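You operate a simulated robot arm through the tools that you are given. There is no shell and no other tool. Be economical: measure what you need, move in short steps, check, and stop when the job is done.

The job below is to be done with a simulated robot arm. You get a single attempt, and the scene is never put back.

TASK
Open the tan case and lay the red book on the blue mat.
Fine: undo its strap, latch and bolt; leave the lid up.

It is judged by the outcome, as a careful person would: the job done as asked, and still so three seconds after it is handed in. It fails if anything else is knocked over, pushed out of place, dropped, spilled or broken. A push-on lid holds only when it is set on centred and level and pressed home; a screw cap is set on level and turned clockwise until tight.

THE ROBOT
A 6-joint arm with a two-finger gripper on a trunk, on a base that drives. Base frame: it is fixed to the floor where the robot stands at the start and does not move with it; the origin is under the middle of the robot, x ahead of it, y to its left, z up; the surface under the hand at the start is at about z = 0.8. Units: m, degrees, N and s.
With the tool pointing down near the work surface it reaches from about 0.28 to 0.72 m from the robot's upright axis, wherever it stands. Its first joint turns from -166.0 to 166.0 degrees. Places, roughly: blue mat [1.3, 0.1, 0.8]; brass latch [0.6, -0.3, 0.9]; case lid [0.7, -0.1, 0.9]; leather strap [0.7, -0.2, 1]; slide bolt [1, -0.2, 0.9]. Payload 3.43 kg.
The TCP is the grasp point between the finger pads, 0.02 m short of the fingertips. In the tool frame z runs along the fingers and y along their closing line. Largest opening 0.124 m; the body of the gripper starts 0.093 m behind the TCP.
Orientation is that of the tool frame in the base frame, as [roll, pitch, yaw] about the fixed x, y, z axes, in that order (R = Rz(yaw) Ry(pitch) Rx(roll)). With the fingers straight down and closing along the base's y, the tool's x points along the base's -x, its y along +y and its z along -z.

THE INTERFACE
- The arm moves only by the tool send_rows. Its argument "series" is text: rows parted by semicolons, each of 7 numbers parted by spaces: the shift along the base's x, y, z in m, then the turn, a rotation vector about the base's x, y, z in degrees, then the gripper command, from -1 (fully open) to 1 (shut), values between in proportion. In form: dx dy dz rx ry rz gripper; .... A call has 1 to 12 rows; each row shifts and turns the commanded pose from where the row before left it. Rows are played at 5 a second. More than 0.05 m and 8.6 degrees between two rows, or a gripper value outside its range, and nothing of the call is played. A pose out of reach is approached as far as the arm can. The call stops where the force on the tool passes 40 N (or 10 N more than at its start, if that is more) or the arm is blocked; 0.2 s more then pass. Each finger travels about 0.153 m/s and halts on what it meets, pressing with about 34 N; the grip force reading is that of the motor and also rises with nothing between the fingers. The clock runs only during rows and for 0.2 s after the last one: add rows that do not move to give the fingers time. It gives the time, the measured TCP pose, the force on the tool (base axes), the opening and the grip force at its end, in the units of the frame above (readings bear some noise), with the torque about the TCP (base axes, N m) and any sound that the robot's microphone picked up, and new pictures: "show" is both (left out), scene, wrist or none.
- Cameras (640 x 400 px; columns grow to the right, rows downward): "scene" is now at [0.0212, 0.1332, 1.512]; the picture's right is [-0.32, -0.95, 0.00], its down [-0.61, 0.21, -0.77] and it looks along [0.72, -0.25, -0.64] (base axes); focal length 252 px, centre (320, 200). "wrist" rides on the gripper at [0.082, 0.014, -0.14] in the tool frame; the picture's right is [-0.17, 0.99, 0.00], its down [-0.83, -0.14, -0.54] and it looks along [-0.53, -0.09, 0.84] (tool axes); focal length 243 px, centre (320, 200). There is no depth. A picture from a camera that has moved, and an enlarged one, comes with that camera's place and axes in the base frame and with its lens. The place of the scene camera against the robot may be out by one fixed shift of up to 0.025 m in any direction.
- roll_base(legs): drives the robot by 1 to 6 legs, each [ahead, left, turn to the left] in m, m and degrees, along the robot's own axes; the way and the turn of a leg run together, so that a leg with both is an arc; at most 1.5 m and 180 degrees a leg. The arm and the cameras ride along, it lands a little off, and it stops where it bumps. It gives what a move gives, and a new picture of the scene camera.
- pan_tilt(pan, tilt): turns the head with the scene camera to pan (to the left, within 155 degrees either way) and tilt (down, from -29 to 69), counted from straight ahead of the robot. It gives what a move gives, and a new picture of the scene camera.
- zoom(camera, box): a new picture of the part [left, top, right, bottom] of that camera's present view, enlarged. It takes no simulated time.
- hand_in(): hands the job in; it is judged then, once.

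Work in short steps. Places have to be worked out from the pictures, the camera data and where the tool is seen: move nearer, look again, correct. Check each grasp and each placing, and mend what went wrong. You have 120 turns and 260 pictures in all, those below and enlarged ones among them. Open the gripper and draw the arm clear of the work before you hand the job in, unless the task says otherwise; then end with one line.

The tools are called as name(argument=value, ...) on one line, values as JSON. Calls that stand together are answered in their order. send_rows: Moves the arm, as the interface text tells. Its arguments: {"type":"object","properties":{"series":{"type":"string"},"show":{"type":"string","enum":["both","scene","wrist","none"]}},"required":["series"]} The other tools are called the same way: roll_base (legs) drives the base; pan_tilt (pan, tilt) turns the head that bears the scene camera; zoom (camera, box) takes an enlarged picture of a part of a camera's view; hand_in () hands the job in.

At the start:

```text
clock: 0.0
tcp_pos: [0.4698, 0.0919, 1.0009]
ee_rot: [-180.0, -0.4, -180.0]
force: [-3.6, 1.2, 0.9]
ft_torque: [-0.13, -0.39, 0.05]
gripper_width: 0.1239
finger_force: 0.0
robot x, y, heading: [-0.0063, 0.0047, -0.0]
head pan, tilt: [-18.8, 39.9]
```

scene: 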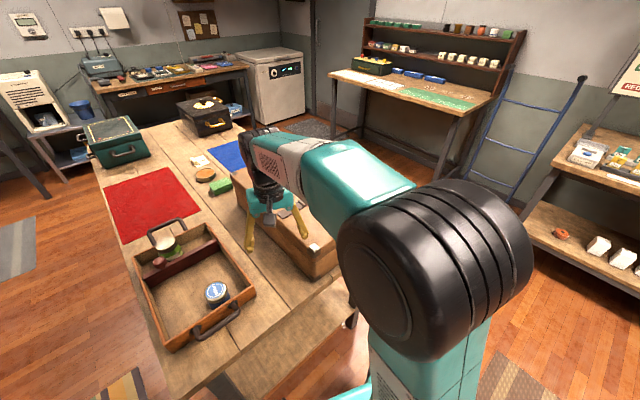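
wrist: 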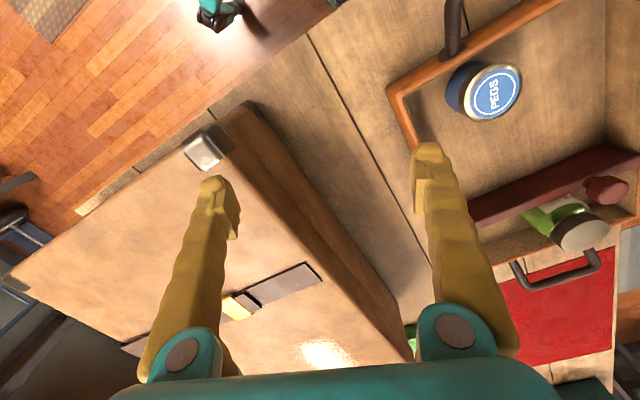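

The arm hides the case; I take an enlarged view of both cameras to understand the case first.

zoom(camera="scene", box=[180, 120, 380, 290])

zoom(camera="wrist", box=[0, 80, 430, 380])

```text
2.35 times, centred on (280, 205) of scene
camera zoom: at [0.0212, 0.1332, 1.512], right [-0.32, -0.95, 0.0], down [-0.61, 0.21, -0.77], along [0.72, -0.25, -0.64], focal length 593 px, centre (414, 188)
```

zoom: 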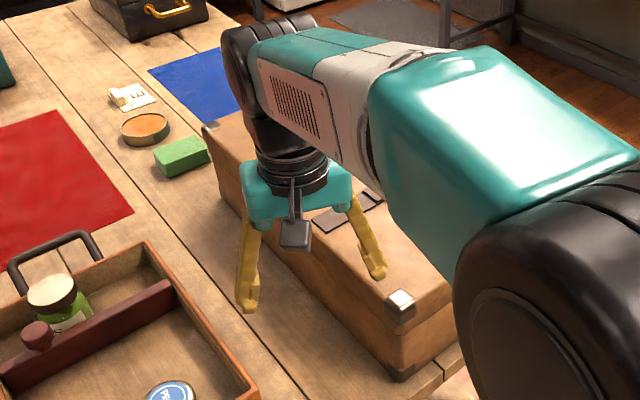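

```text
1.33 times, centred on (215, 230) of wrist
camera zoom: at [0.3889, 0.1064, 1.1401], right [0.17, 0.99, 0.0], down [0.83, -0.14, 0.54], along [0.53, -0.09, -0.84], focal length 324 px, centre (460, 160)
```

zoom: 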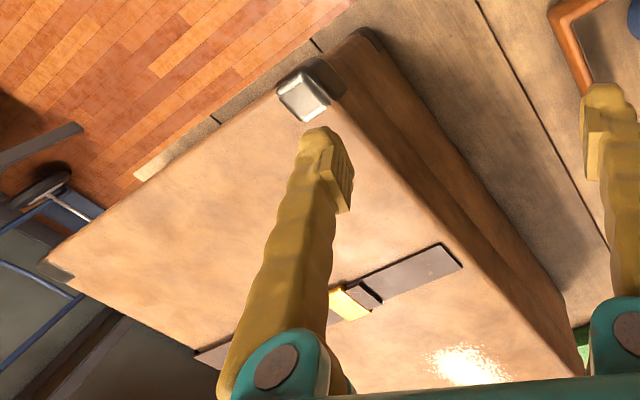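

The case stands on a table turned about 20°, with the strap over the lid and its front towards -y. I raise the arm and drive right to view its front.

send_rows(series="0 0 0.05 0 0 0 -1;0 0 0.05 0 0 0 -1;-0.03 0 0.05 0 0 0 -1;-0.04 0 0.03 0 0 0 -1", show="none")

pan_tilt(pan=-70, tilt=35)

```text
refused: row 3 steps farther than a row can; nothing moved
```

```text
clock: 1.2
tcp_pos: [0.4655, 0.0907, 0.9982]
ee_rot: [179.9, 0.1, 180.0]
force: [2.5, -3.1, -1.3]
ft_torque: [0.49, 0.29, 0.01]
gripper_width: 0.124
finger_force: 0.1
robot x, y, heading: [-0.0053, -0.005, -0.5]
head pan, tilt: [-70.0, 35.0]
camera scene: at [-0.0354, 0.0716, 1.5154], right [-0.94, -0.34, 0.0], down [-0.19, 0.54, -0.82], along [0.28, -0.77, -0.57], focal length 252 px, centre (320, 200)
```

scene: 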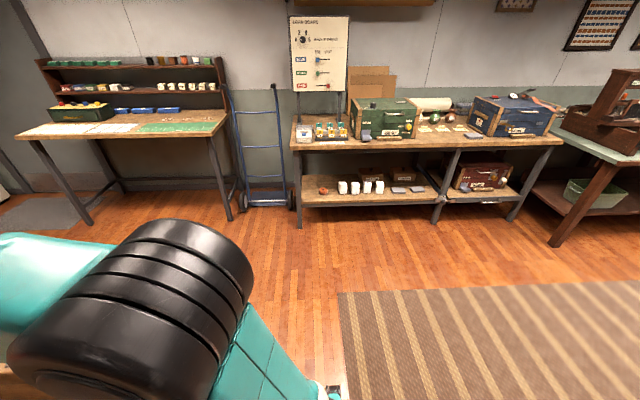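

There is free floor on the right. I raise the arm, and read the wall board (it may say how the locks work).

send_rows(series="0 0 0.045 0 0 0 -1;0 0 0.045 0 0 0 -1;-0.03 0 0.035 0 0 0 -1;-0.03 0 0.035 0 0 0 -1", show="none")

zoom(camera="scene", box=[280, 10, 360, 100])

```text
clock: 2.2
tcp_pos: [0.4063, 0.0945, 1.1582]
ee_rot: [-179.9, -0.3, -179.8]
force: [0.2, -1.4, 5.5]
ft_torque: [0.1, 0.0, 0.01]
gripper_width: 0.1241
finger_force: 0.0
robot x, y, heading: [0.0014, 0.0059, -0.1]
head pan, tilt: [-70.0, 35.0]
```

```text
4.44 times, centred on (320, 55) of scene
camera zoom: at [-0.03, 0.0777, 1.5173], right [-0.94, -0.34, 0.0], down [-0.19, 0.54, -0.82], along [0.28, -0.77, -0.57], focal length 1120 px, centre (320, 844)
```

zoom: 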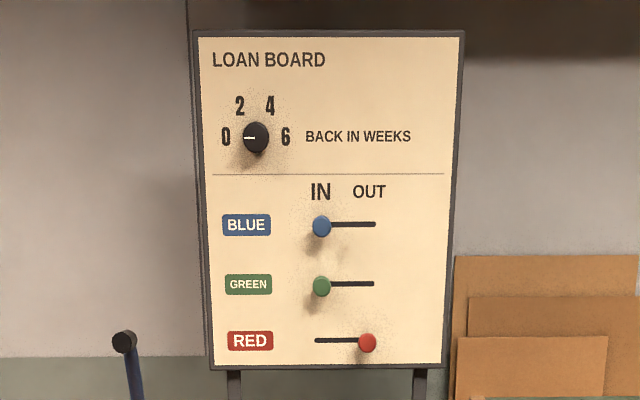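

The board is only about loans; not my job. I drive to the front side of the case, to about (0.9, -0.85), facing it.

roll_base(legs=[[0, -0.9, 0], [0.9, 0, 0], [0, 0, 110]])

pan_tilt(pan=20, tilt=45)

```text
clock: 45.4
tcp_pos: [0.6699, -0.546, 1.1562]
ee_rot: [-179.9, -0.4, -69.8]
force: [0.5, -2.1, -5.7]
ft_torque: [0.22, 0.12, 0.0]
gripper_width: 0.1238
finger_force: 0.0
robot x, y, heading: [0.9013, -0.8947, 110.3]
head pan, tilt: [-70.0, 35.0]
camera scene: at [0.8449, -0.9448, 1.5177], right [0.65, -0.76, 0.0], down [-0.44, -0.37, -0.82], along [0.62, 0.53, -0.58], focal length 252 px, centre (320, 200)
```

scene: 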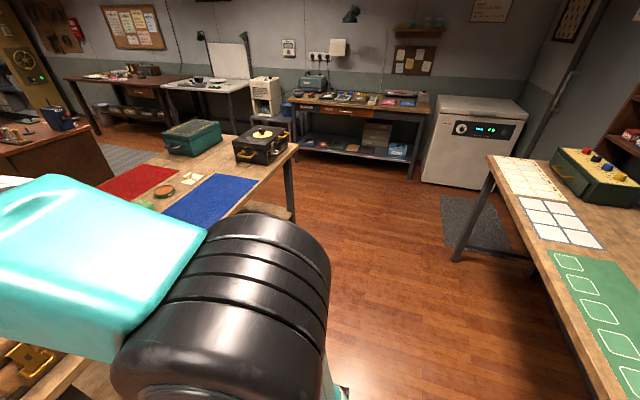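

```text
clock: 47.0
tcp_pos: [0.6654, -0.5448, 1.1564]
ee_rot: [-179.9, -0.2, -69.4]
force: [-4.9, -1.0, 2.3]
ft_torque: [0.01, -0.6, 0.01]
gripper_width: 0.1242
finger_force: 0.0
robot x, y, heading: [0.894, -0.8984, 110.5]
head pan, tilt: [20.0, 45.0]
camera scene: at [0.7189, -0.9374, 1.5017], right [0.76, 0.65, 0.0], down [0.46, -0.54, -0.71], along [-0.46, 0.54, -0.71], focal length 252 px, centre (320, 200)
```

scene: 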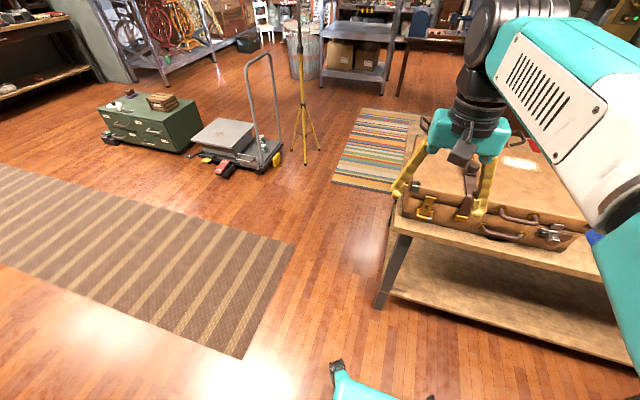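

The case front is in view. Zoom on it.

pan_tilt(pan=-15, tilt=45)

zoom(camera="scene", box=[180, 60, 400, 200])

```text
clock: 48.0
tcp_pos: [0.6699, -0.5489, 1.1563]
ee_rot: [-179.9, -0.4, -69.8]
force: [1.3, 0.9, -2.6]
ft_torque: [0.03, 0.14, 0.02]
gripper_width: 0.1241
finger_force: 0.1
robot x, y, heading: [0.9028, -0.9003, 110.4]
head pan, tilt: [-15.0, 45.0]
camera scene: at [0.7738, -0.927, 1.5014], right [1.0, 0.09, 0.0], down [0.07, -0.7, -0.71], along [-0.07, 0.7, -0.71], focal length 252 px, centre (320, 200)
```

scene: 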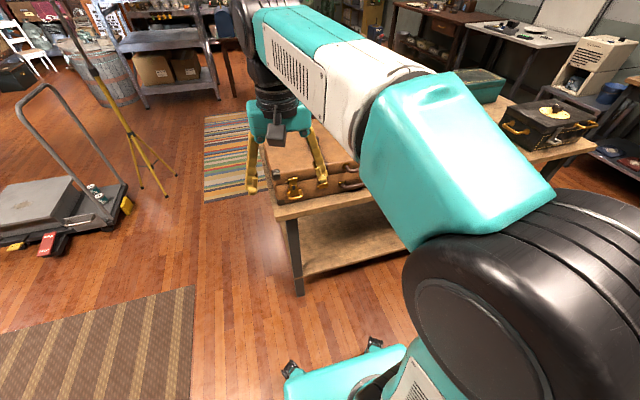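

```text
2.86 times, centred on (290, 130) of scene
camera zoom: at [0.7738, -0.927, 1.5014], right [1.0, 0.09, 0.0], down [0.07, -0.7, -0.71], along [-0.07, 0.7, -0.71], focal length 720 px, centre (406, 400)
```

zoom: 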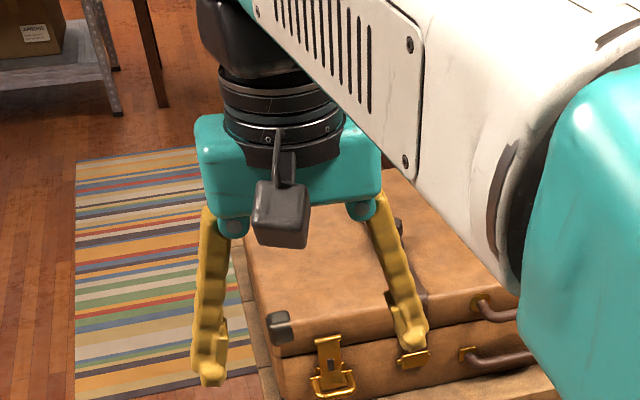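

The arm is in the way; I swing it to the robot's right to see the whole front.

send_rows(series="0.046 0.013 0 0 0 -7 -1;0.046 0.013 0 0 0 -7 -1;0.046 0.013 0 0 0 -7 -1;0.046 0.013 0 0 0 -7 -1;0.046 0.013 0 0 0 -7 -1;0.046 0.013 0 0 0 -7 -1;0.045 -0.015 0 0 0 -7 -1;0.045 -0.015 0 0 0 -7 -1;0.045 -0.015 0 0 0 -7 -1;0.045 -0.015 0 0 0 -7 -1;0.045 -0.02 0 0 0 -7 -1;0.045 -0.02 0 0 0 -7 -1", show="scene")

zoom(camera="scene", box=[230, 80, 470, 230])

```text
clock: 50.6
tcp_pos: [1.2139, -0.5683, 1.1565]
ee_rot: [-179.8, -0.4, -154.0]
force: [-1.6, -1.2, -3.1]
ft_torque: [0.13, -0.1, 0.01]
gripper_width: 0.1239
finger_force: 0.0
robot x, y, heading: [0.8983, -0.895, 109.9]
head pan, tilt: [-15.0, 45.0]
camera scene: at [0.7686, -0.92, 1.5024], right [1.0, 0.09, 0.0], down [0.06, -0.71, -0.71], along [-0.06, 0.7, -0.71], focal length 252 px, centre (320, 200)
```

scene: 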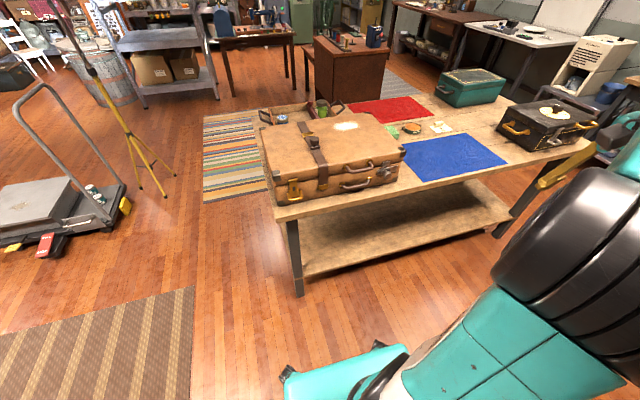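

```text
2.67 times, centred on (350, 155) of scene
camera zoom: at [0.7686, -0.92, 1.5024], right [1.0, 0.09, 0.0], down [0.06, -0.71, -0.71], along [-0.06, 0.7, -0.71], focal length 672 px, centre (240, 320)
```

zoom: 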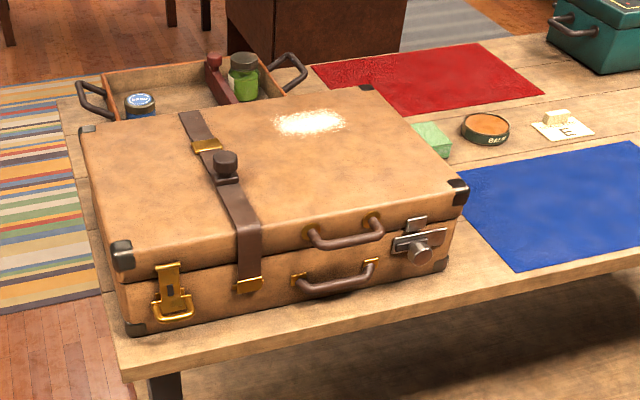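

Clear view: brass latch left, strap with a dark tab on the lid, slide bolt right. Closer pictures of each.

zoom(camera="scene", box=[280, 115, 350, 195])

zoom(camera="scene", box=[330, 145, 420, 200])

zoom(camera="scene", box=[265, 165, 335, 210])

```text
5.00 times, centred on (315, 155) of scene
camera zoom: at [0.7686, -0.92, 1.5024], right [1.0, 0.09, 0.0], down [0.06, -0.71, -0.71], along [-0.06, 0.7, -0.71], focal length 1260 px, centre (345, 425)
```

zoom: 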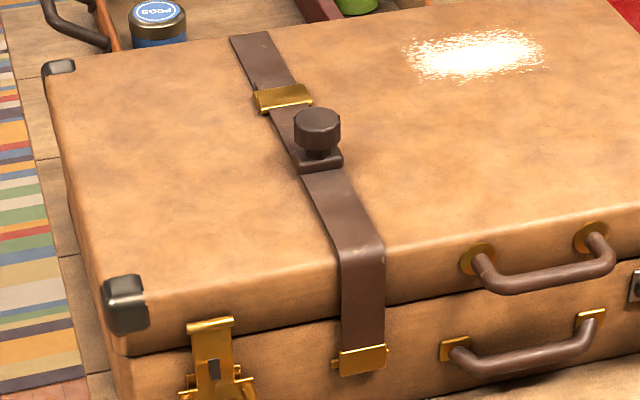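

```text
7.11 times, centred on (375, 172) of scene
camera zoom: at [0.7686, -0.92, 1.5024], right [1.0, 0.09, 0.0], down [0.06, -0.71, -0.71], along [-0.06, 0.7, -0.71], focal length 1792 px, centre (-71, 396)
```

zoom: 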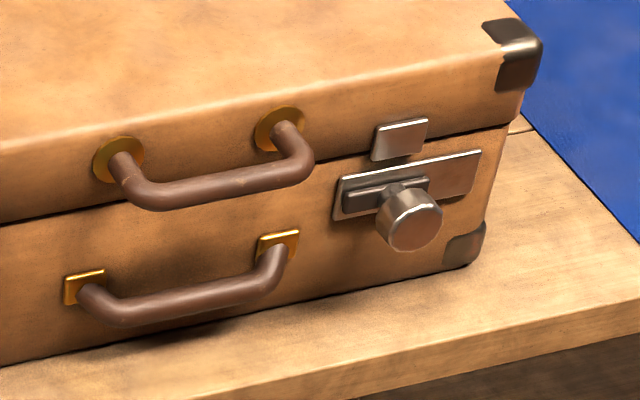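

```text
8.89 times, centred on (300, 188) of scene
camera zoom: at [0.7686, -0.92, 1.5024], right [1.0, 0.09, 0.0], down [0.06, -0.71, -0.71], along [-0.06, 0.7, -0.71], focal length 2239 px, centre (498, 311)
```

zoom: 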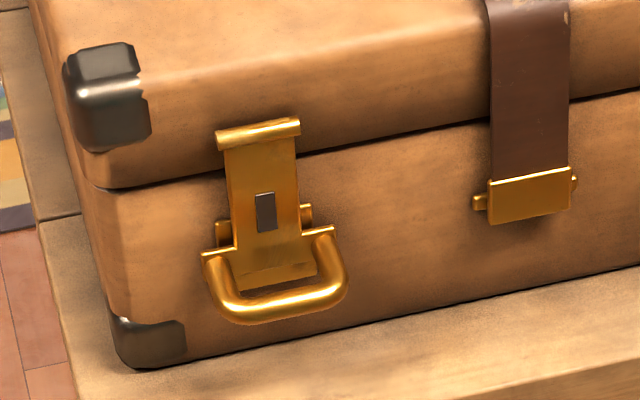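

Case front runs from about (0.557,-0.268) to (1.018,-0.083), about 22° turned, seam z≈0.90. I drive ahead and right, to be centred about 0.5 m from it.

roll_base(legs=[[0, -0.15, 1.9], [0.2, 0, 0]])

pan_tilt(pan=10, tilt=52)

```text
clock: 57.0
tcp_pos: [1.2717, -0.3162, 1.1559]
ee_rot: [-180.0, -0.4, -151.6]
force: [0.5, 0.6, 2.0]
ft_torque: [-0.17, 0.02, 0.0]
gripper_width: 0.1237
finger_force: 0.0
robot x, y, heading: [0.9609, -0.6561, 112.4]
head pan, tilt: [-15.0, 45.0]
camera scene: at [0.8345, -0.6815, 1.5026], right [0.99, 0.13, 0.0], down [0.09, -0.7, -0.71], along [-0.09, 0.7, -0.71], focal length 252 px, centre (320, 200)
```

scene: 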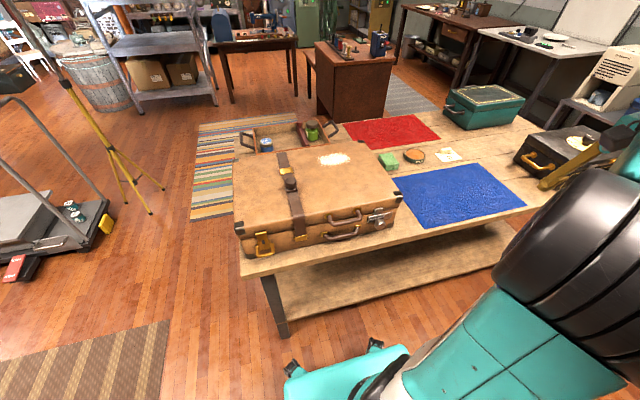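

```text
clock: 57.9
tcp_pos: [1.2703, -0.3142, 1.1567]
ee_rot: [-179.9, -0.5, -151.5]
force: [3.4, 3.8, 4.9]
ft_torque: [-0.46, 0.41, 0.02]
gripper_width: 0.1241
finger_force: 0.0
robot x, y, heading: [0.9642, -0.6555, 112.8]
head pan, tilt: [10.0, 52.0]
camera scene: at [0.8044, -0.6967, 1.4948], right [0.84, 0.54, 0.0], down [0.42, -0.67, -0.62], along [-0.33, 0.52, -0.79], focal length 252 px, centre (320, 200)
```

scene: 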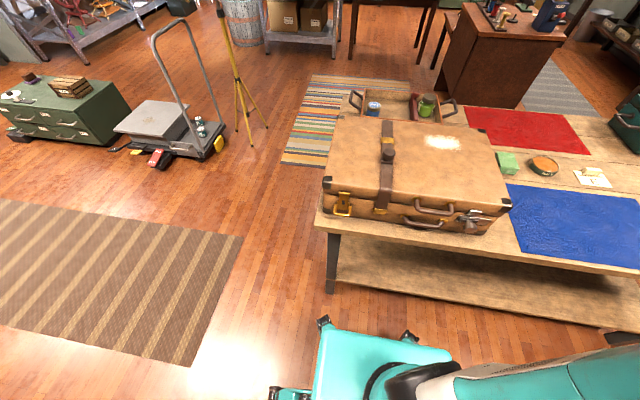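

Good position. Zoom for measuring from this nearer viewpoint.

zoom(camera="scene", box=[310, 100, 530, 240])

```text
2.86 times, centred on (420, 170) of scene
camera zoom: at [0.8044, -0.6967, 1.4948], right [0.84, 0.54, 0.0], down [0.42, -0.67, -0.62], along [-0.33, 0.52, -0.79], focal length 720 px, centre (34, 286)
```

zoom: 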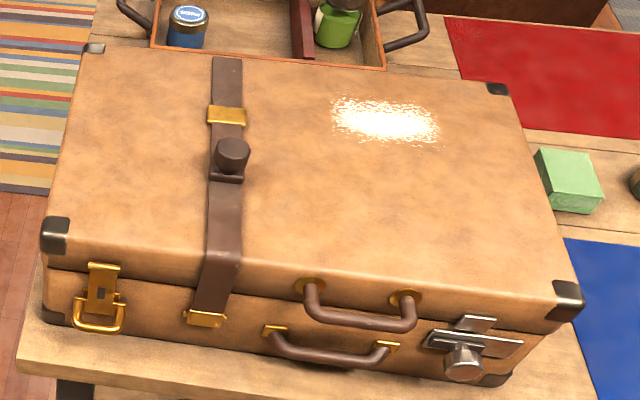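

Lid top is near z≈0.965 and the strap knob about (0.672,-0.11). I bring the hand above the knob, turned so the fingers close along the case's length.

send_rows(series="-0.0427 0.0145 0 0 0 7 -1;-0.0427 0.0145 0 0 0 7 -1;-0.0427 0.0145 0 0 0 7 -1;-0.0427 0.0145 0 0 0 7 -1;-0.0427 0.0145 0 0 0 7 -1;-0.0427 0.0145 0 0 0 7 -1;-0.0427 0.0145 0 0 0 7 -1;-0.0427 0.0145 0 0 0 7 -1;-0.0427 0.0145 0 0 0 7 -1;-0.0427 0.0145 0 0 0 7 -1;-0.0427 0.0145 0 0 0 7 -1;-0.0427 0.0145 0 0 0 6 -1", show="none")

send_rows(series="-0.0427 0.0145 0 0 0 0 -1;-0.0427 0.0145 -0.01 0 0 0 -1;0 0 -0.01 0 0 0 -1")

```text
clock: 60.5
tcp_pos: [0.7558, -0.144, 1.1571]
ee_rot: [-179.8, -0.2, -68.5]
force: [-0.6, -3.2, -4.3]
ft_torque: [0.45, 0.03, 0.02]
gripper_width: 0.1237
finger_force: 0.0
robot x, y, heading: [0.9647, -0.654, 112.5]
head pan, tilt: [10.0, 52.0]
```

```text
clock: 61.3
tcp_pos: [0.6726, -0.1138, 1.1365]
ee_rot: [-180.0, -0.4, -68.5]
force: [-0.2, -3.4, -2.8]
ft_torque: [0.45, -0.05, 0.0]
gripper_width: 0.1239
finger_force: 0.1
robot x, y, heading: [0.9645, -0.6523, 112.7]
head pan, tilt: [10.0, 52.0]
camera scene: at [0.8067, -0.6961, 1.4932], right [0.84, 0.54, 0.0], down [0.43, -0.66, -0.61], along [-0.33, 0.52, -0.79], focal length 252 px, centre (320, 200)
camera wrist: at [0.6905, -0.1934, 1.2756], right [-0.98, -0.21, 0.0], down [-0.18, 0.83, 0.53], along [-0.11, 0.52, -0.85], focal length 243 px, centre (320, 200)
```

scene: 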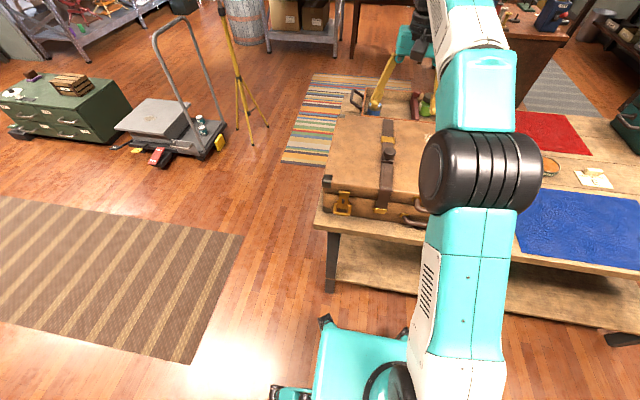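
wrist: 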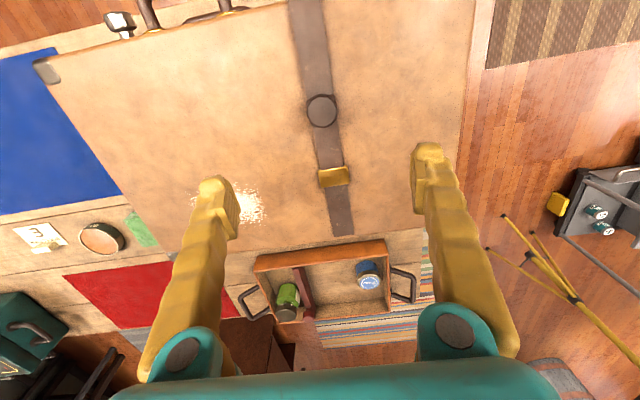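

The wrist camera puts the knob at about (0.678,-0.136), so the scene camera is some 2.5 cm off. I centre and descend partly.

send_rows(series="0.006 -0.022 -0.02 0 0 0 -1;0 0 -0.04 0 0 0 -1;0 0 0 0 0 0 -1", show="wrist")

zoom(camera="wrist", box=[240, 60, 400, 240])

```text
clock: 62.1
tcp_pos: [0.6826, -0.1352, 1.0788]
ee_rot: [180.0, -0.1, -68.9]
force: [1.1, 4.2, 7.0]
ft_torque: [-0.36, 0.1, 0.02]
gripper_width: 0.1243
finger_force: 0.1
robot x, y, heading: [0.9682, -0.6566, 111.9]
head pan, tilt: [10.0, 52.0]
camera wrist: at [0.6999, -0.2165, 1.2175], right [-0.98, -0.2, 0.0], down [-0.17, 0.83, 0.54], along [-0.11, 0.53, -0.84], focal length 243 px, centre (320, 200)
```

wrist: 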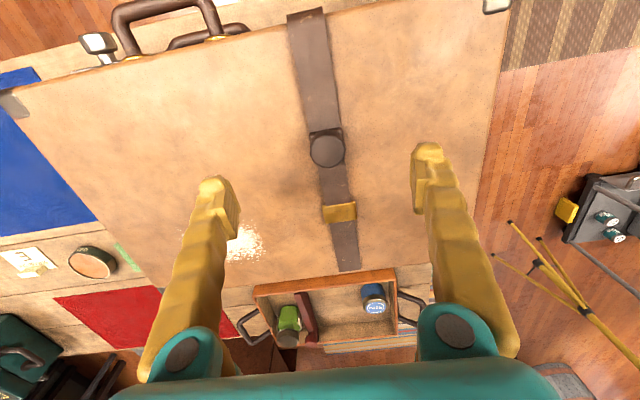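

```text
2.22 times, centred on (320, 150) of wrist
camera zoom: at [0.6999, -0.2165, 1.2175], right [-0.98, -0.2, 0.0], down [-0.17, 0.83, 0.54], along [-0.11, 0.53, -0.84], focal length 539 px, centre (320, 311)
```

zoom: 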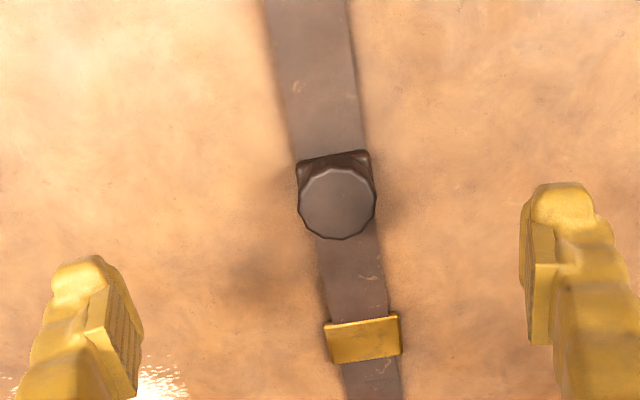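

Triangulated: knob top centre ≈ (0.678,-0.138,1.01), about 32 mm wide. I go down around it and close.

send_rows(series="0 -0.001 -0.04 0 0 0 -1;-0.001 -0.001 -0.036 0 0 0 -1;0 0 0 0 0 0 0;0 0 0 0 0 0 1;0 0 0 0 0 0 1;0 0 0 0 0 0 1")

zoom(camera="wrist", box=[200, 60, 440, 260])

```text
clock: 63.5
tcp_pos: [0.6777, -0.1398, 1.0013]
ee_rot: [179.7, -0.2, -68.6]
force: [-4.6, -1.6, 0.5]
ft_torque: [0.34, 0.49, 0.24]
gripper_width: 0.0321
finger_force: 34.2
robot x, y, heading: [0.9654, -0.6604, 112.2]
head pan, tilt: [10.0, 52.0]
camera scene: at [0.8108, -0.7027, 1.4931], right [0.84, 0.53, 0.0], down [0.42, -0.67, -0.62], along [-0.33, 0.52, -0.79], focal length 252 px, centre (320, 200)
camera wrist: at [0.6958, -0.221, 1.1404], right [-0.98, -0.2, 0.01], down [-0.17, 0.83, 0.53], along [-0.11, 0.52, -0.84], focal length 243 px, centre (320, 200)
```

scene: 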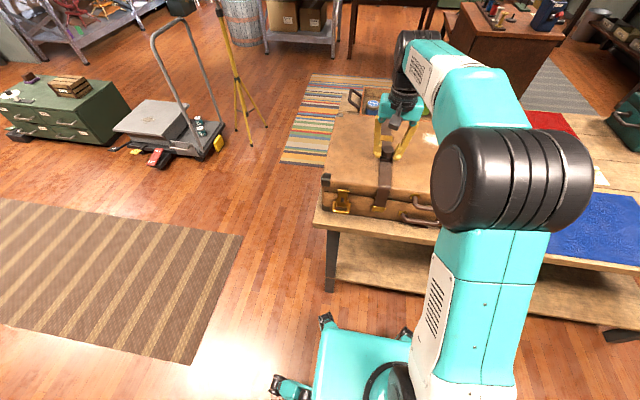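
wrist: 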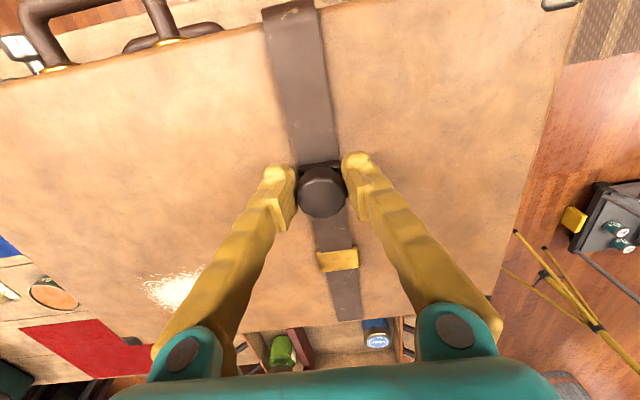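

```text
2.00 times, centred on (320, 160) of wrist
camera zoom: at [0.6958, -0.221, 1.1404], right [-0.98, -0.2, 0.01], down [-0.17, 0.83, 0.53], along [-0.11, 0.52, -0.84], focal length 485 px, centre (320, 280)
```

zoom: 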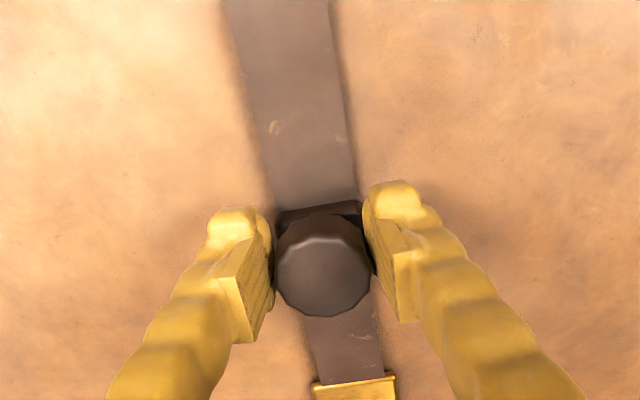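

Knob gripped (32 mm). I pull it a little toward the front edge, along the strap, watching the force.

send_rows(series="0.0037 -0.0093 0 0 0 0 1;0.0037 -0.0093 0 0 0 0 1;0.0037 -0.0093 0 0 0 0 1", show="wrist")

```text
clock: 64.3
tcp_pos: [0.6888, -0.1664, 1.0004]
ee_rot: [-180.0, -0.4, -68.7]
force: [1.9, 0.3, -0.4]
ft_torque: [-0.94, 0.02, -0.14]
gripper_width: 0.0322
finger_force: 34.5
robot x, y, heading: [0.9628, -0.6529, 112.2]
head pan, tilt: [10.0, 52.0]
camera wrist: at [0.7053, -0.2473, 1.1412], right [-0.98, -0.2, 0.0], down [-0.17, 0.83, 0.53], along [-0.11, 0.52, -0.85], focal length 243 px, centre (320, 200)
```

wrist: 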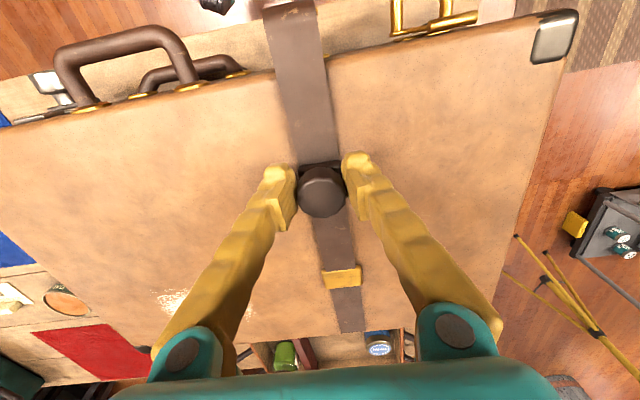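

It slides freely out through the buckle. Continue pulling.

send_rows(series="0.0037 -0.0093 0 0 0 0 1;0.0037 -0.0093 0 0 0 0 1;0.0037 -0.0093 0 0 0 0 1;0.0037 -0.0093 0 0 0 0 1")

zoom(camera="wrist", box=[200, 120, 440, 340])

zoom(camera="scene", box=[310, 100, 460, 240])

```text
clock: 65.3
tcp_pos: [0.7026, -0.2067, 1.0001]
ee_rot: [-179.9, -0.8, -68.5]
force: [-0.2, -2.8, -2.1]
ft_torque: [-0.26, -0.14, 0.0]
gripper_width: 0.0
finger_force: 33.8
robot x, y, heading: [0.9604, -0.6555, 112.5]
head pan, tilt: [10.0, 52.0]
camera scene: at [0.7995, -0.7023, 1.4927], right [0.85, 0.53, 0.0], down [0.42, -0.67, -0.62], along [-0.33, 0.52, -0.79], focal length 252 px, centre (320, 200)
camera wrist: at [0.7196, -0.2872, 1.1401], right [-0.98, -0.21, 0.0], down [-0.18, 0.83, 0.53], along [-0.11, 0.52, -0.85], focal length 243 px, centre (320, 200)
```

scene: 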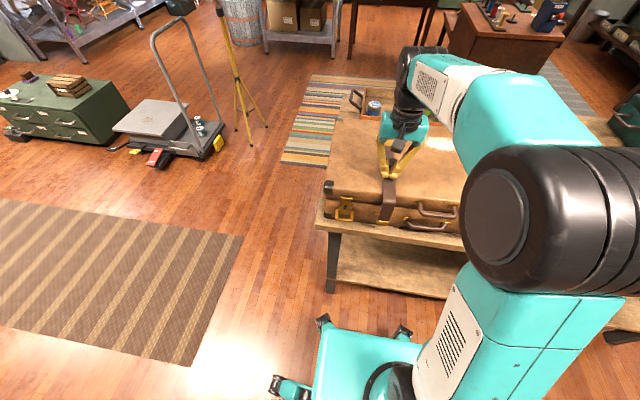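
wrist: 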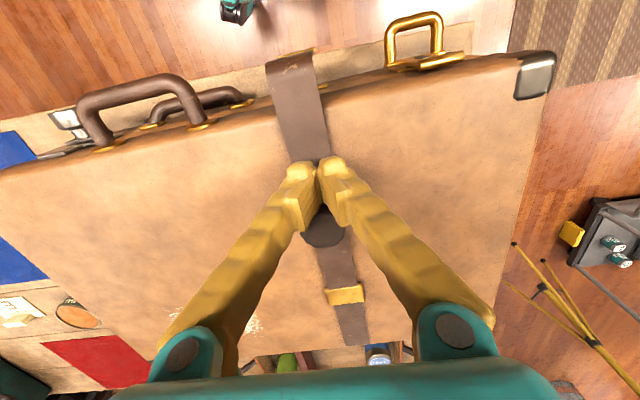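

```text
1.82 times, centred on (320, 230) of wrist
camera zoom: at [0.7196, -0.2872, 1.1401], right [-0.98, -0.21, 0.0], down [-0.18, 0.83, 0.53], along [-0.11, 0.52, -0.85], focal length 441 px, centre (320, 146)
```

zoom: 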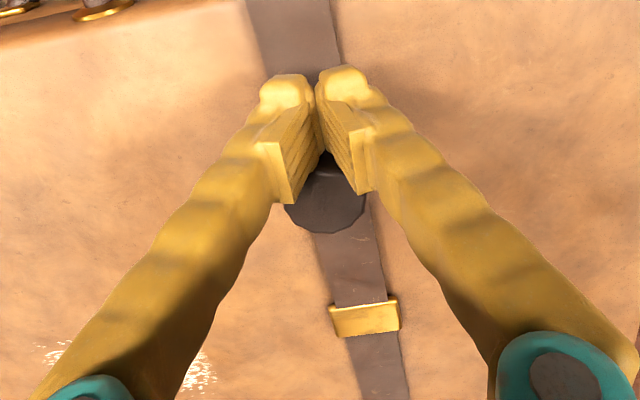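

```text
2.86 times, centred on (385, 170) of scene
camera zoom: at [0.7995, -0.7023, 1.4927], right [0.85, 0.53, 0.0], down [0.42, -0.67, -0.62], along [-0.33, 0.52, -0.79], focal length 720 px, centre (134, 286)
```

zoom: 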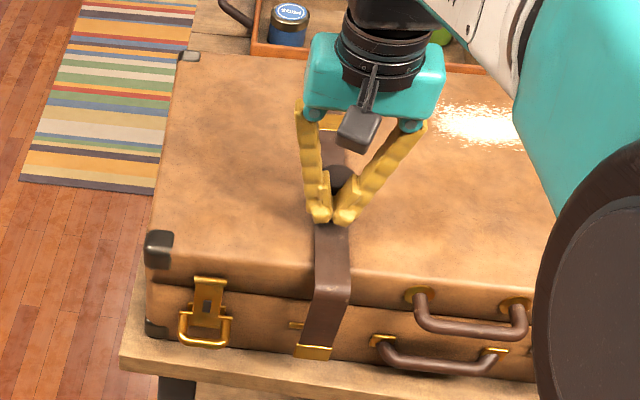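

The knob reached its stop and the fingers slid off; the strap's brass end has moved down off its peg. I open, rise and inspect.

send_rows(series="0 0 0.03 0 0 0 1;0 0 0.04 0 0 0 -1;0 -0.03 0.04 0 0 0 -1;0 0 0 0 0 0 -1")

zoom(camera="scene", box=[320, 160, 420, 240])

zoom(camera="wrist", box=[200, 20, 500, 220])

```text
clock: 66.3
tcp_pos: [0.7021, -0.2356, 1.1122]
ee_rot: [-180.0, -0.1, -68.6]
force: [0.9, 0.8, -0.2]
ft_torque: [-0.03, 0.27, 0.01]
gripper_width: 0.1242
finger_force: 0.0
robot x, y, heading: [0.9636, -0.6561, 112.4]
head pan, tilt: [10.0, 52.0]
camera scene: at [0.803, -0.7041, 1.4918], right [0.85, 0.53, 0.0], down [0.42, -0.67, -0.62], along [-0.33, 0.52, -0.79], focal length 252 px, centre (320, 200)
camera wrist: at [0.7186, -0.3178, 1.2509], right [-0.98, -0.21, 0.0], down [-0.17, 0.83, 0.54], along [-0.11, 0.53, -0.84], focal length 243 px, centre (320, 200)
```

scene: 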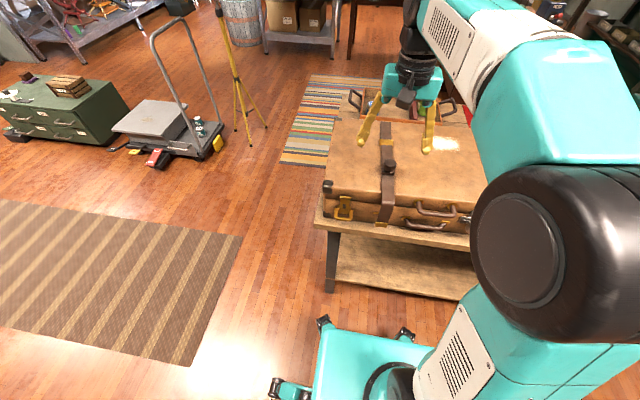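
wrist: 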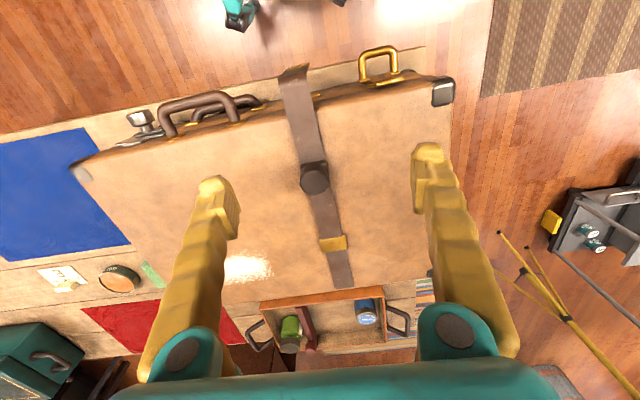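

```text
5.00 times, centred on (370, 200) of scene
camera zoom: at [0.803, -0.7041, 1.4918], right [0.85, 0.53, 0.0], down [0.42, -0.67, -0.62], along [-0.33, 0.52, -0.79], focal length 1260 px, centre (70, 200)
```

zoom: 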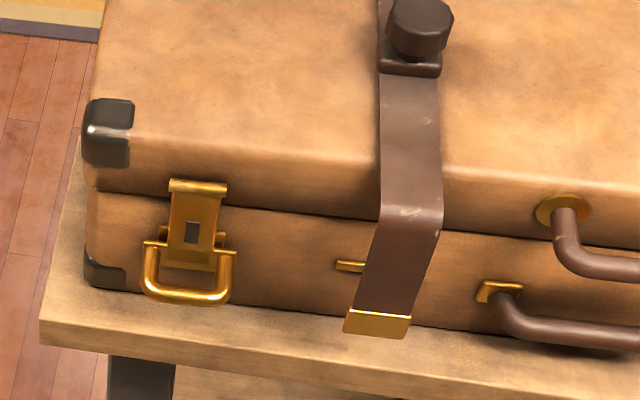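

```text
2.00 times, centred on (350, 120) of wrist
camera zoom: at [0.7186, -0.3178, 1.2509], right [-0.98, -0.21, 0.0], down [-0.17, 0.83, 0.54], along [-0.11, 0.53, -0.84], focal length 485 px, centre (260, 360)
```

zoom: 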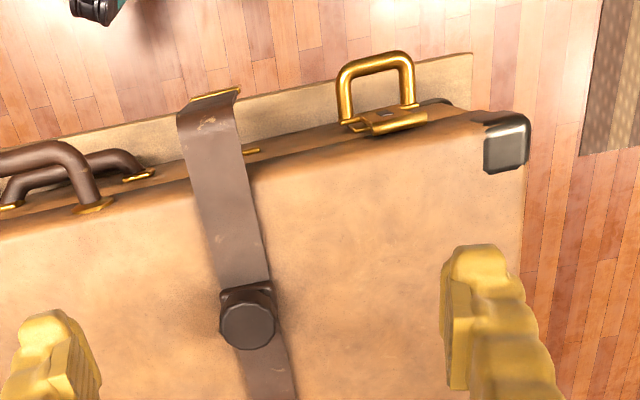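

The strap end hangs free of its peg. The latch's brass bail sticks out level at about (0.638,-0.329,0.84); I tilt the hand 30° and come to a point 10 cm short of it.

send_rows(series="-0.0115 -0.035 0 6.98 2.75 0 -0.6;-0.0115 -0.035 0 6.98 2.75 0 -0.6;-0.0115 -0.035 0 6.98 2.75 0 -0.6;-0.0115 -0.035 0 6.98 2.75 0 -0.6;0 0 -0.046 0 0 0 -0.6;0 0 -0.046 0 0 0 -0.6;0 0 -0.046 0 0 0 -0.6;0 0 -0.046 0 0 0 -0.6")

zoom(camera="wrist", box=[200, 100, 440, 260])

```text
clock: 68.1
tcp_pos: [0.6573, -0.3765, 0.9251]
ee_rot: [179.9, 29.6, -68.7]
force: [2.4, -7.2, -9.3]
ft_torque: [1.41, 0.5, 0.01]
gripper_width: 0.0992
finger_force: 0.0
robot x, y, heading: [0.9633, -0.6575, 112.4]
head pan, tilt: [10.0, 52.0]
camera scene: at [0.805, -0.7041, 1.4923], right [0.85, 0.53, 0.0], down [0.42, -0.67, -0.61], along [-0.33, 0.52, -0.79], focal length 252 px, centre (320, 200)
camera wrist: at [0.6968, -0.5123, 1.0054], right [-0.97, -0.22, 0.08], down [-0.04, 0.48, 0.88], along [-0.24, 0.85, -0.47], focal length 243 px, centre (320, 200)
```

scene: 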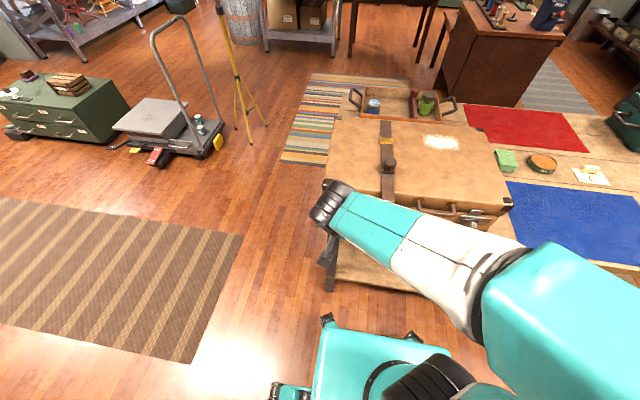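
wrist: 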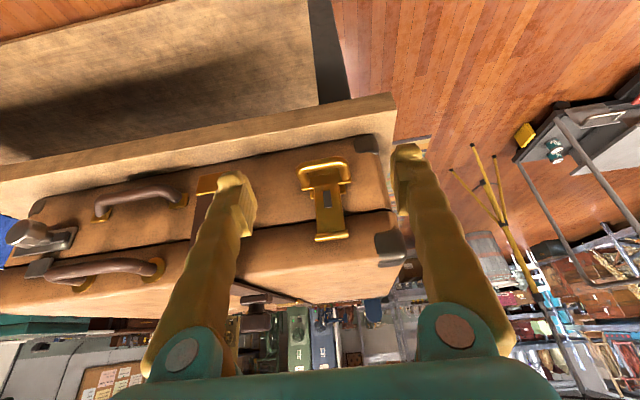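

```text
2.50 times, centred on (320, 180) of wrist
camera zoom: at [0.6968, -0.5123, 1.0054], right [-0.97, -0.22, 0.08], down [-0.04, 0.48, 0.88], along [-0.24, 0.85, -0.47], focal length 606 px, centre (320, 250)
```

zoom: 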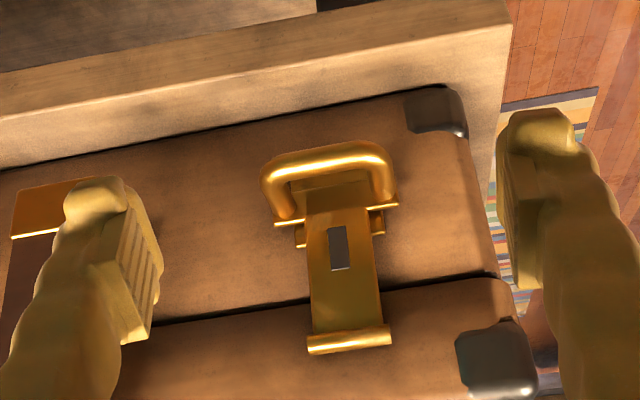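

The bail bar is at about (0.640,-0.328,0.863), pivot pins 43 mm behind it. I advance so the fingers straddle its sides and close.

send_rows(series="-0.009 0.026 -0.031 0 0 0 -0.6;-0.009 0.025 -0.031 0 0 0 -0.6;0 0 0 0 0 0 0.3;0 0 0 0 0 0 1;0 0 0 0 0 0 1", show="wrist")

zoom(camera="wrist", box=[200, 100, 440, 260])

```text
clock: 69.3
tcp_pos: [0.6429, -0.3253, 0.8644]
ee_rot: [-179.8, 29.6, -69.0]
force: [-5.2, 16.2, 0.1]
ft_torque: [-0.97, -0.51, 0.28]
gripper_width: 0.0505
finger_force: 34.2
robot x, y, heading: [0.9633, -0.6521, 112.0]
head pan, tilt: [10.0, 52.0]
camera wrist: at [0.6809, -0.4605, 0.945], right [-0.97, -0.22, 0.08], down [-0.03, 0.47, 0.88], along [-0.23, 0.85, -0.47], focal length 243 px, centre (320, 200)
```

wrist: 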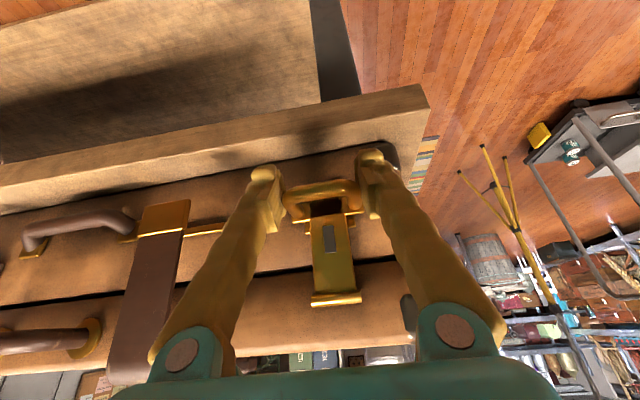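

```text
2.50 times, centred on (320, 180) of wrist
camera zoom: at [0.6809, -0.4605, 0.945], right [-0.97, -0.22, 0.08], down [-0.03, 0.47, 0.88], along [-0.23, 0.85, -0.47], focal length 606 px, centre (320, 250)
```

zoom: 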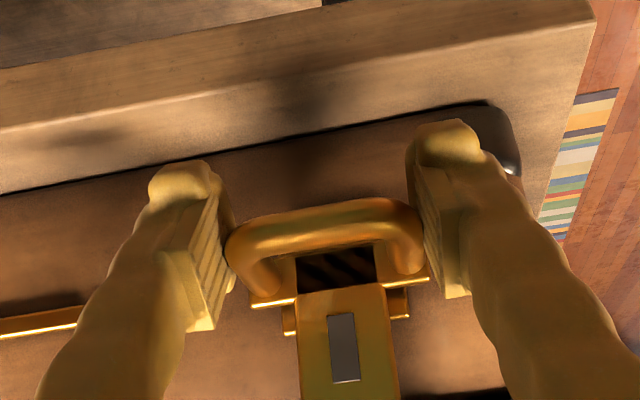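

Bail held between the fingers (50 mm). I lift it along its arc in small steps.

send_rows(series="0 0 0.01 0 0 0 1;-0.001 0.003 0.01 0 0 0 1", show="wrist")

zoom(camera="wrist", box=[200, 100, 440, 260])

```text
clock: 69.9
tcp_pos: [0.6426, -0.3217, 0.8825]
ee_rot: [-179.7, 29.3, -68.3]
force: [10.9, -23.9, -17.0]
ft_torque: [0.97, 0.41, 0.71]
gripper_width: 0.0507
finger_force: 33.8
robot x, y, heading: [0.9673, -0.6508, 112.5]
head pan, tilt: [10.0, 52.0]
camera wrist: at [0.6814, -0.4569, 0.9637], right [-0.97, -0.23, 0.08], down [-0.04, 0.48, 0.88], along [-0.24, 0.85, -0.47], focal length 243 px, centre (320, 200)
```

wrist: 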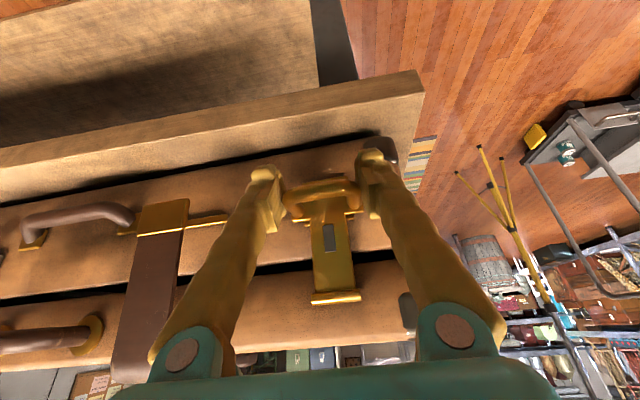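

```text
2.50 times, centred on (320, 180) of wrist
camera zoom: at [0.6814, -0.4569, 0.9637], right [-0.97, -0.23, 0.08], down [-0.04, 0.48, 0.88], along [-0.24, 0.85, -0.47], focal length 606 px, centre (320, 250)
```

zoom: 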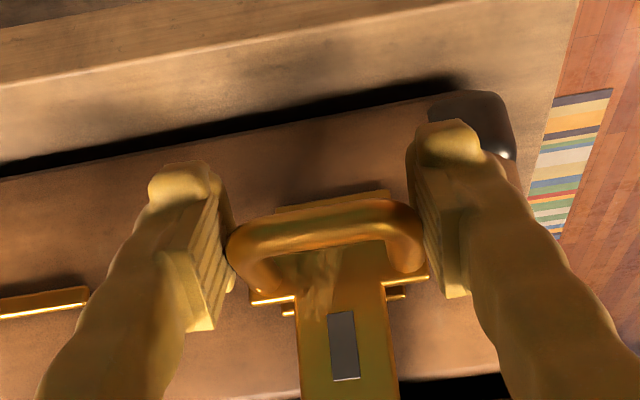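

The front of the case seems to be lifting with it, so this is not the free direction. I let it back down and look.

send_rows(series="0 -0.002 -0.01 0 0 0 1;0 0 -0.009 0 0 0 1;0 0 0 0 0 0 1", show="wrist")

zoom(camera="wrist", box=[200, 100, 440, 260])

```text
clock: 70.7
tcp_pos: [0.6392, -0.3209, 0.8659]
ee_rot: [179.8, 30.1, -69.4]
force: [-28.4, 5.0, -10.4]
ft_torque: [-0.49, -0.95, 0.11]
gripper_width: 0.0501
finger_force: 33.5
robot x, y, heading: [0.969, -0.6579, 111.4]
head pan, tilt: [10.0, 52.0]
camera wrist: at [0.6787, -0.4575, 0.9466], right [-0.97, -0.22, 0.09], down [-0.03, 0.47, 0.88], along [-0.23, 0.85, -0.46], focal length 243 px, centre (320, 200)
```

wrist: 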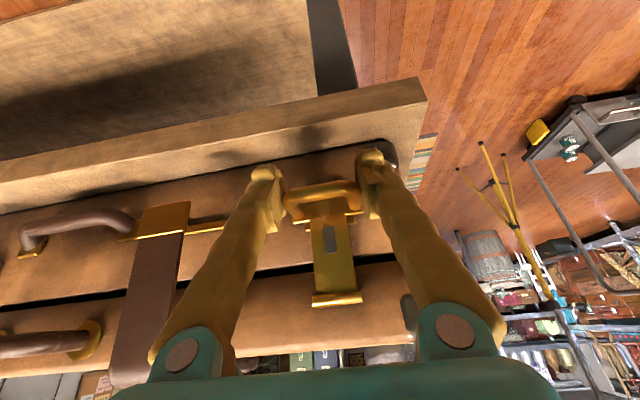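

```text
2.50 times, centred on (320, 180) of wrist
camera zoom: at [0.6787, -0.4575, 0.9466], right [-0.97, -0.22, 0.09], down [-0.03, 0.47, 0.88], along [-0.23, 0.85, -0.46], focal length 606 px, centre (320, 250)
```

zoom: 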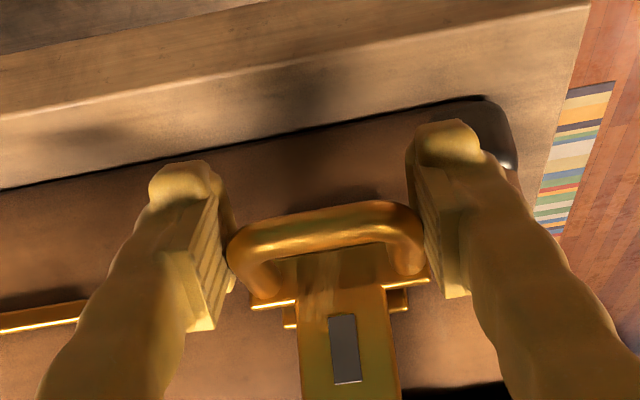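

The case sits down again, but the seam looks wider now. I look closer from both cameras.

zoom(camera="wrist", box=[0, 180, 430, 400])

zoom(camera="scene", box=[310, 160, 520, 260])

```text
1.49 times, centred on (215, 290) of wrist
camera zoom: at [0.6787, -0.4575, 0.9466], right [-0.97, -0.22, 0.09], down [-0.03, 0.47, 0.88], along [-0.23, 0.85, -0.46], focal length 361 px, centre (476, 66)
```

zoom: 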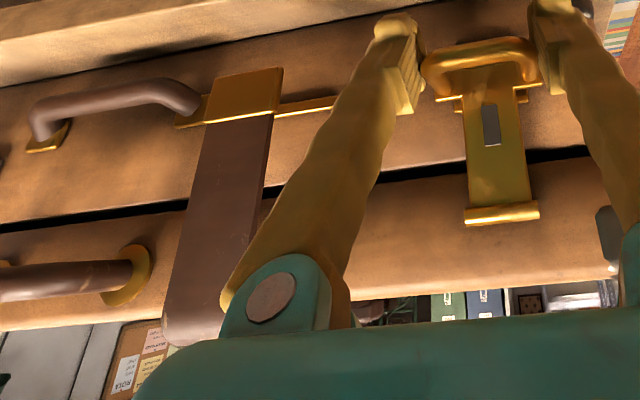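

```text
3.05 times, centred on (415, 210) of scene
camera zoom: at [0.8073, -0.7033, 1.4922], right [0.85, 0.53, 0.0], down [0.42, -0.67, -0.62], along [-0.32, 0.52, -0.79], focal length 768 px, centre (30, 170)
```

zoom: 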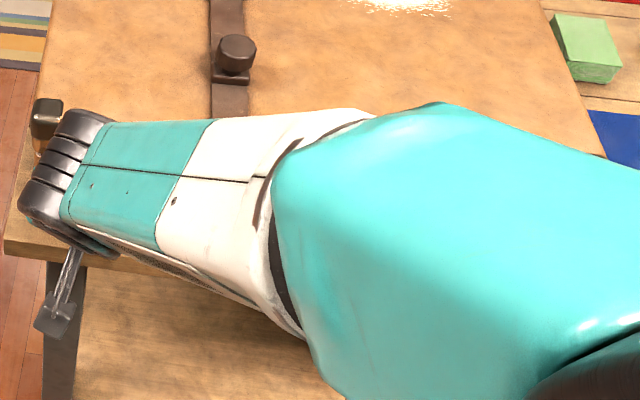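

The striped patch was only a reflection; the bail and plate seem to hang from the lid's barrel hinge. I try swinging it outward and up around that barrel instead.

send_rows(series="0.0023 -0.0058 0.002 0 0 0 1;0.0023 -0.0058 0.004 0 0 0 1", show="wrist")

zoom(camera="wrist", box=[200, 100, 440, 320])

```text
clock: 71.3
tcp_pos: [0.6385, -0.3333, 0.8703]
ee_rot: [179.9, 29.7, -68.5]
force: [3.5, -2.0, -1.1]
ft_torque: [0.13, -0.21, -0.21]
gripper_width: 0.0499
finger_force: 33.6
robot x, y, heading: [0.9587, -0.6571, 112.3]
head pan, tilt: [10.0, 52.0]
camera wrist: at [0.6789, -0.4688, 0.9518], right [-0.97, -0.23, 0.09], down [-0.03, 0.47, 0.88], along [-0.24, 0.85, -0.47], focal length 243 px, centre (320, 200)
```

wrist: 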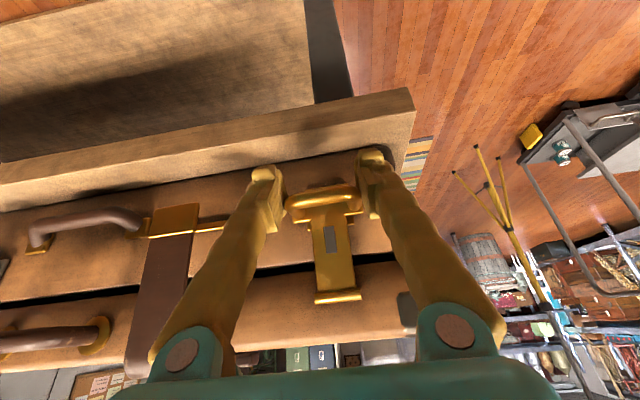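

```text
1.82 times, centred on (320, 210) of wrist
camera zoom: at [0.6789, -0.4688, 0.9518], right [-0.97, -0.23, 0.09], down [-0.03, 0.47, 0.88], along [-0.24, 0.85, -0.47], focal length 441 px, centre (320, 182)
```

zoom: 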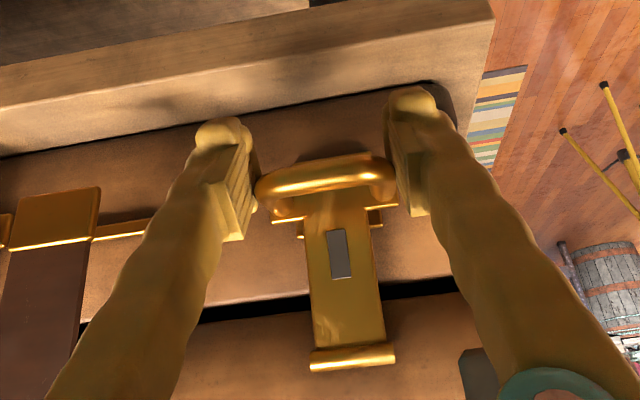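

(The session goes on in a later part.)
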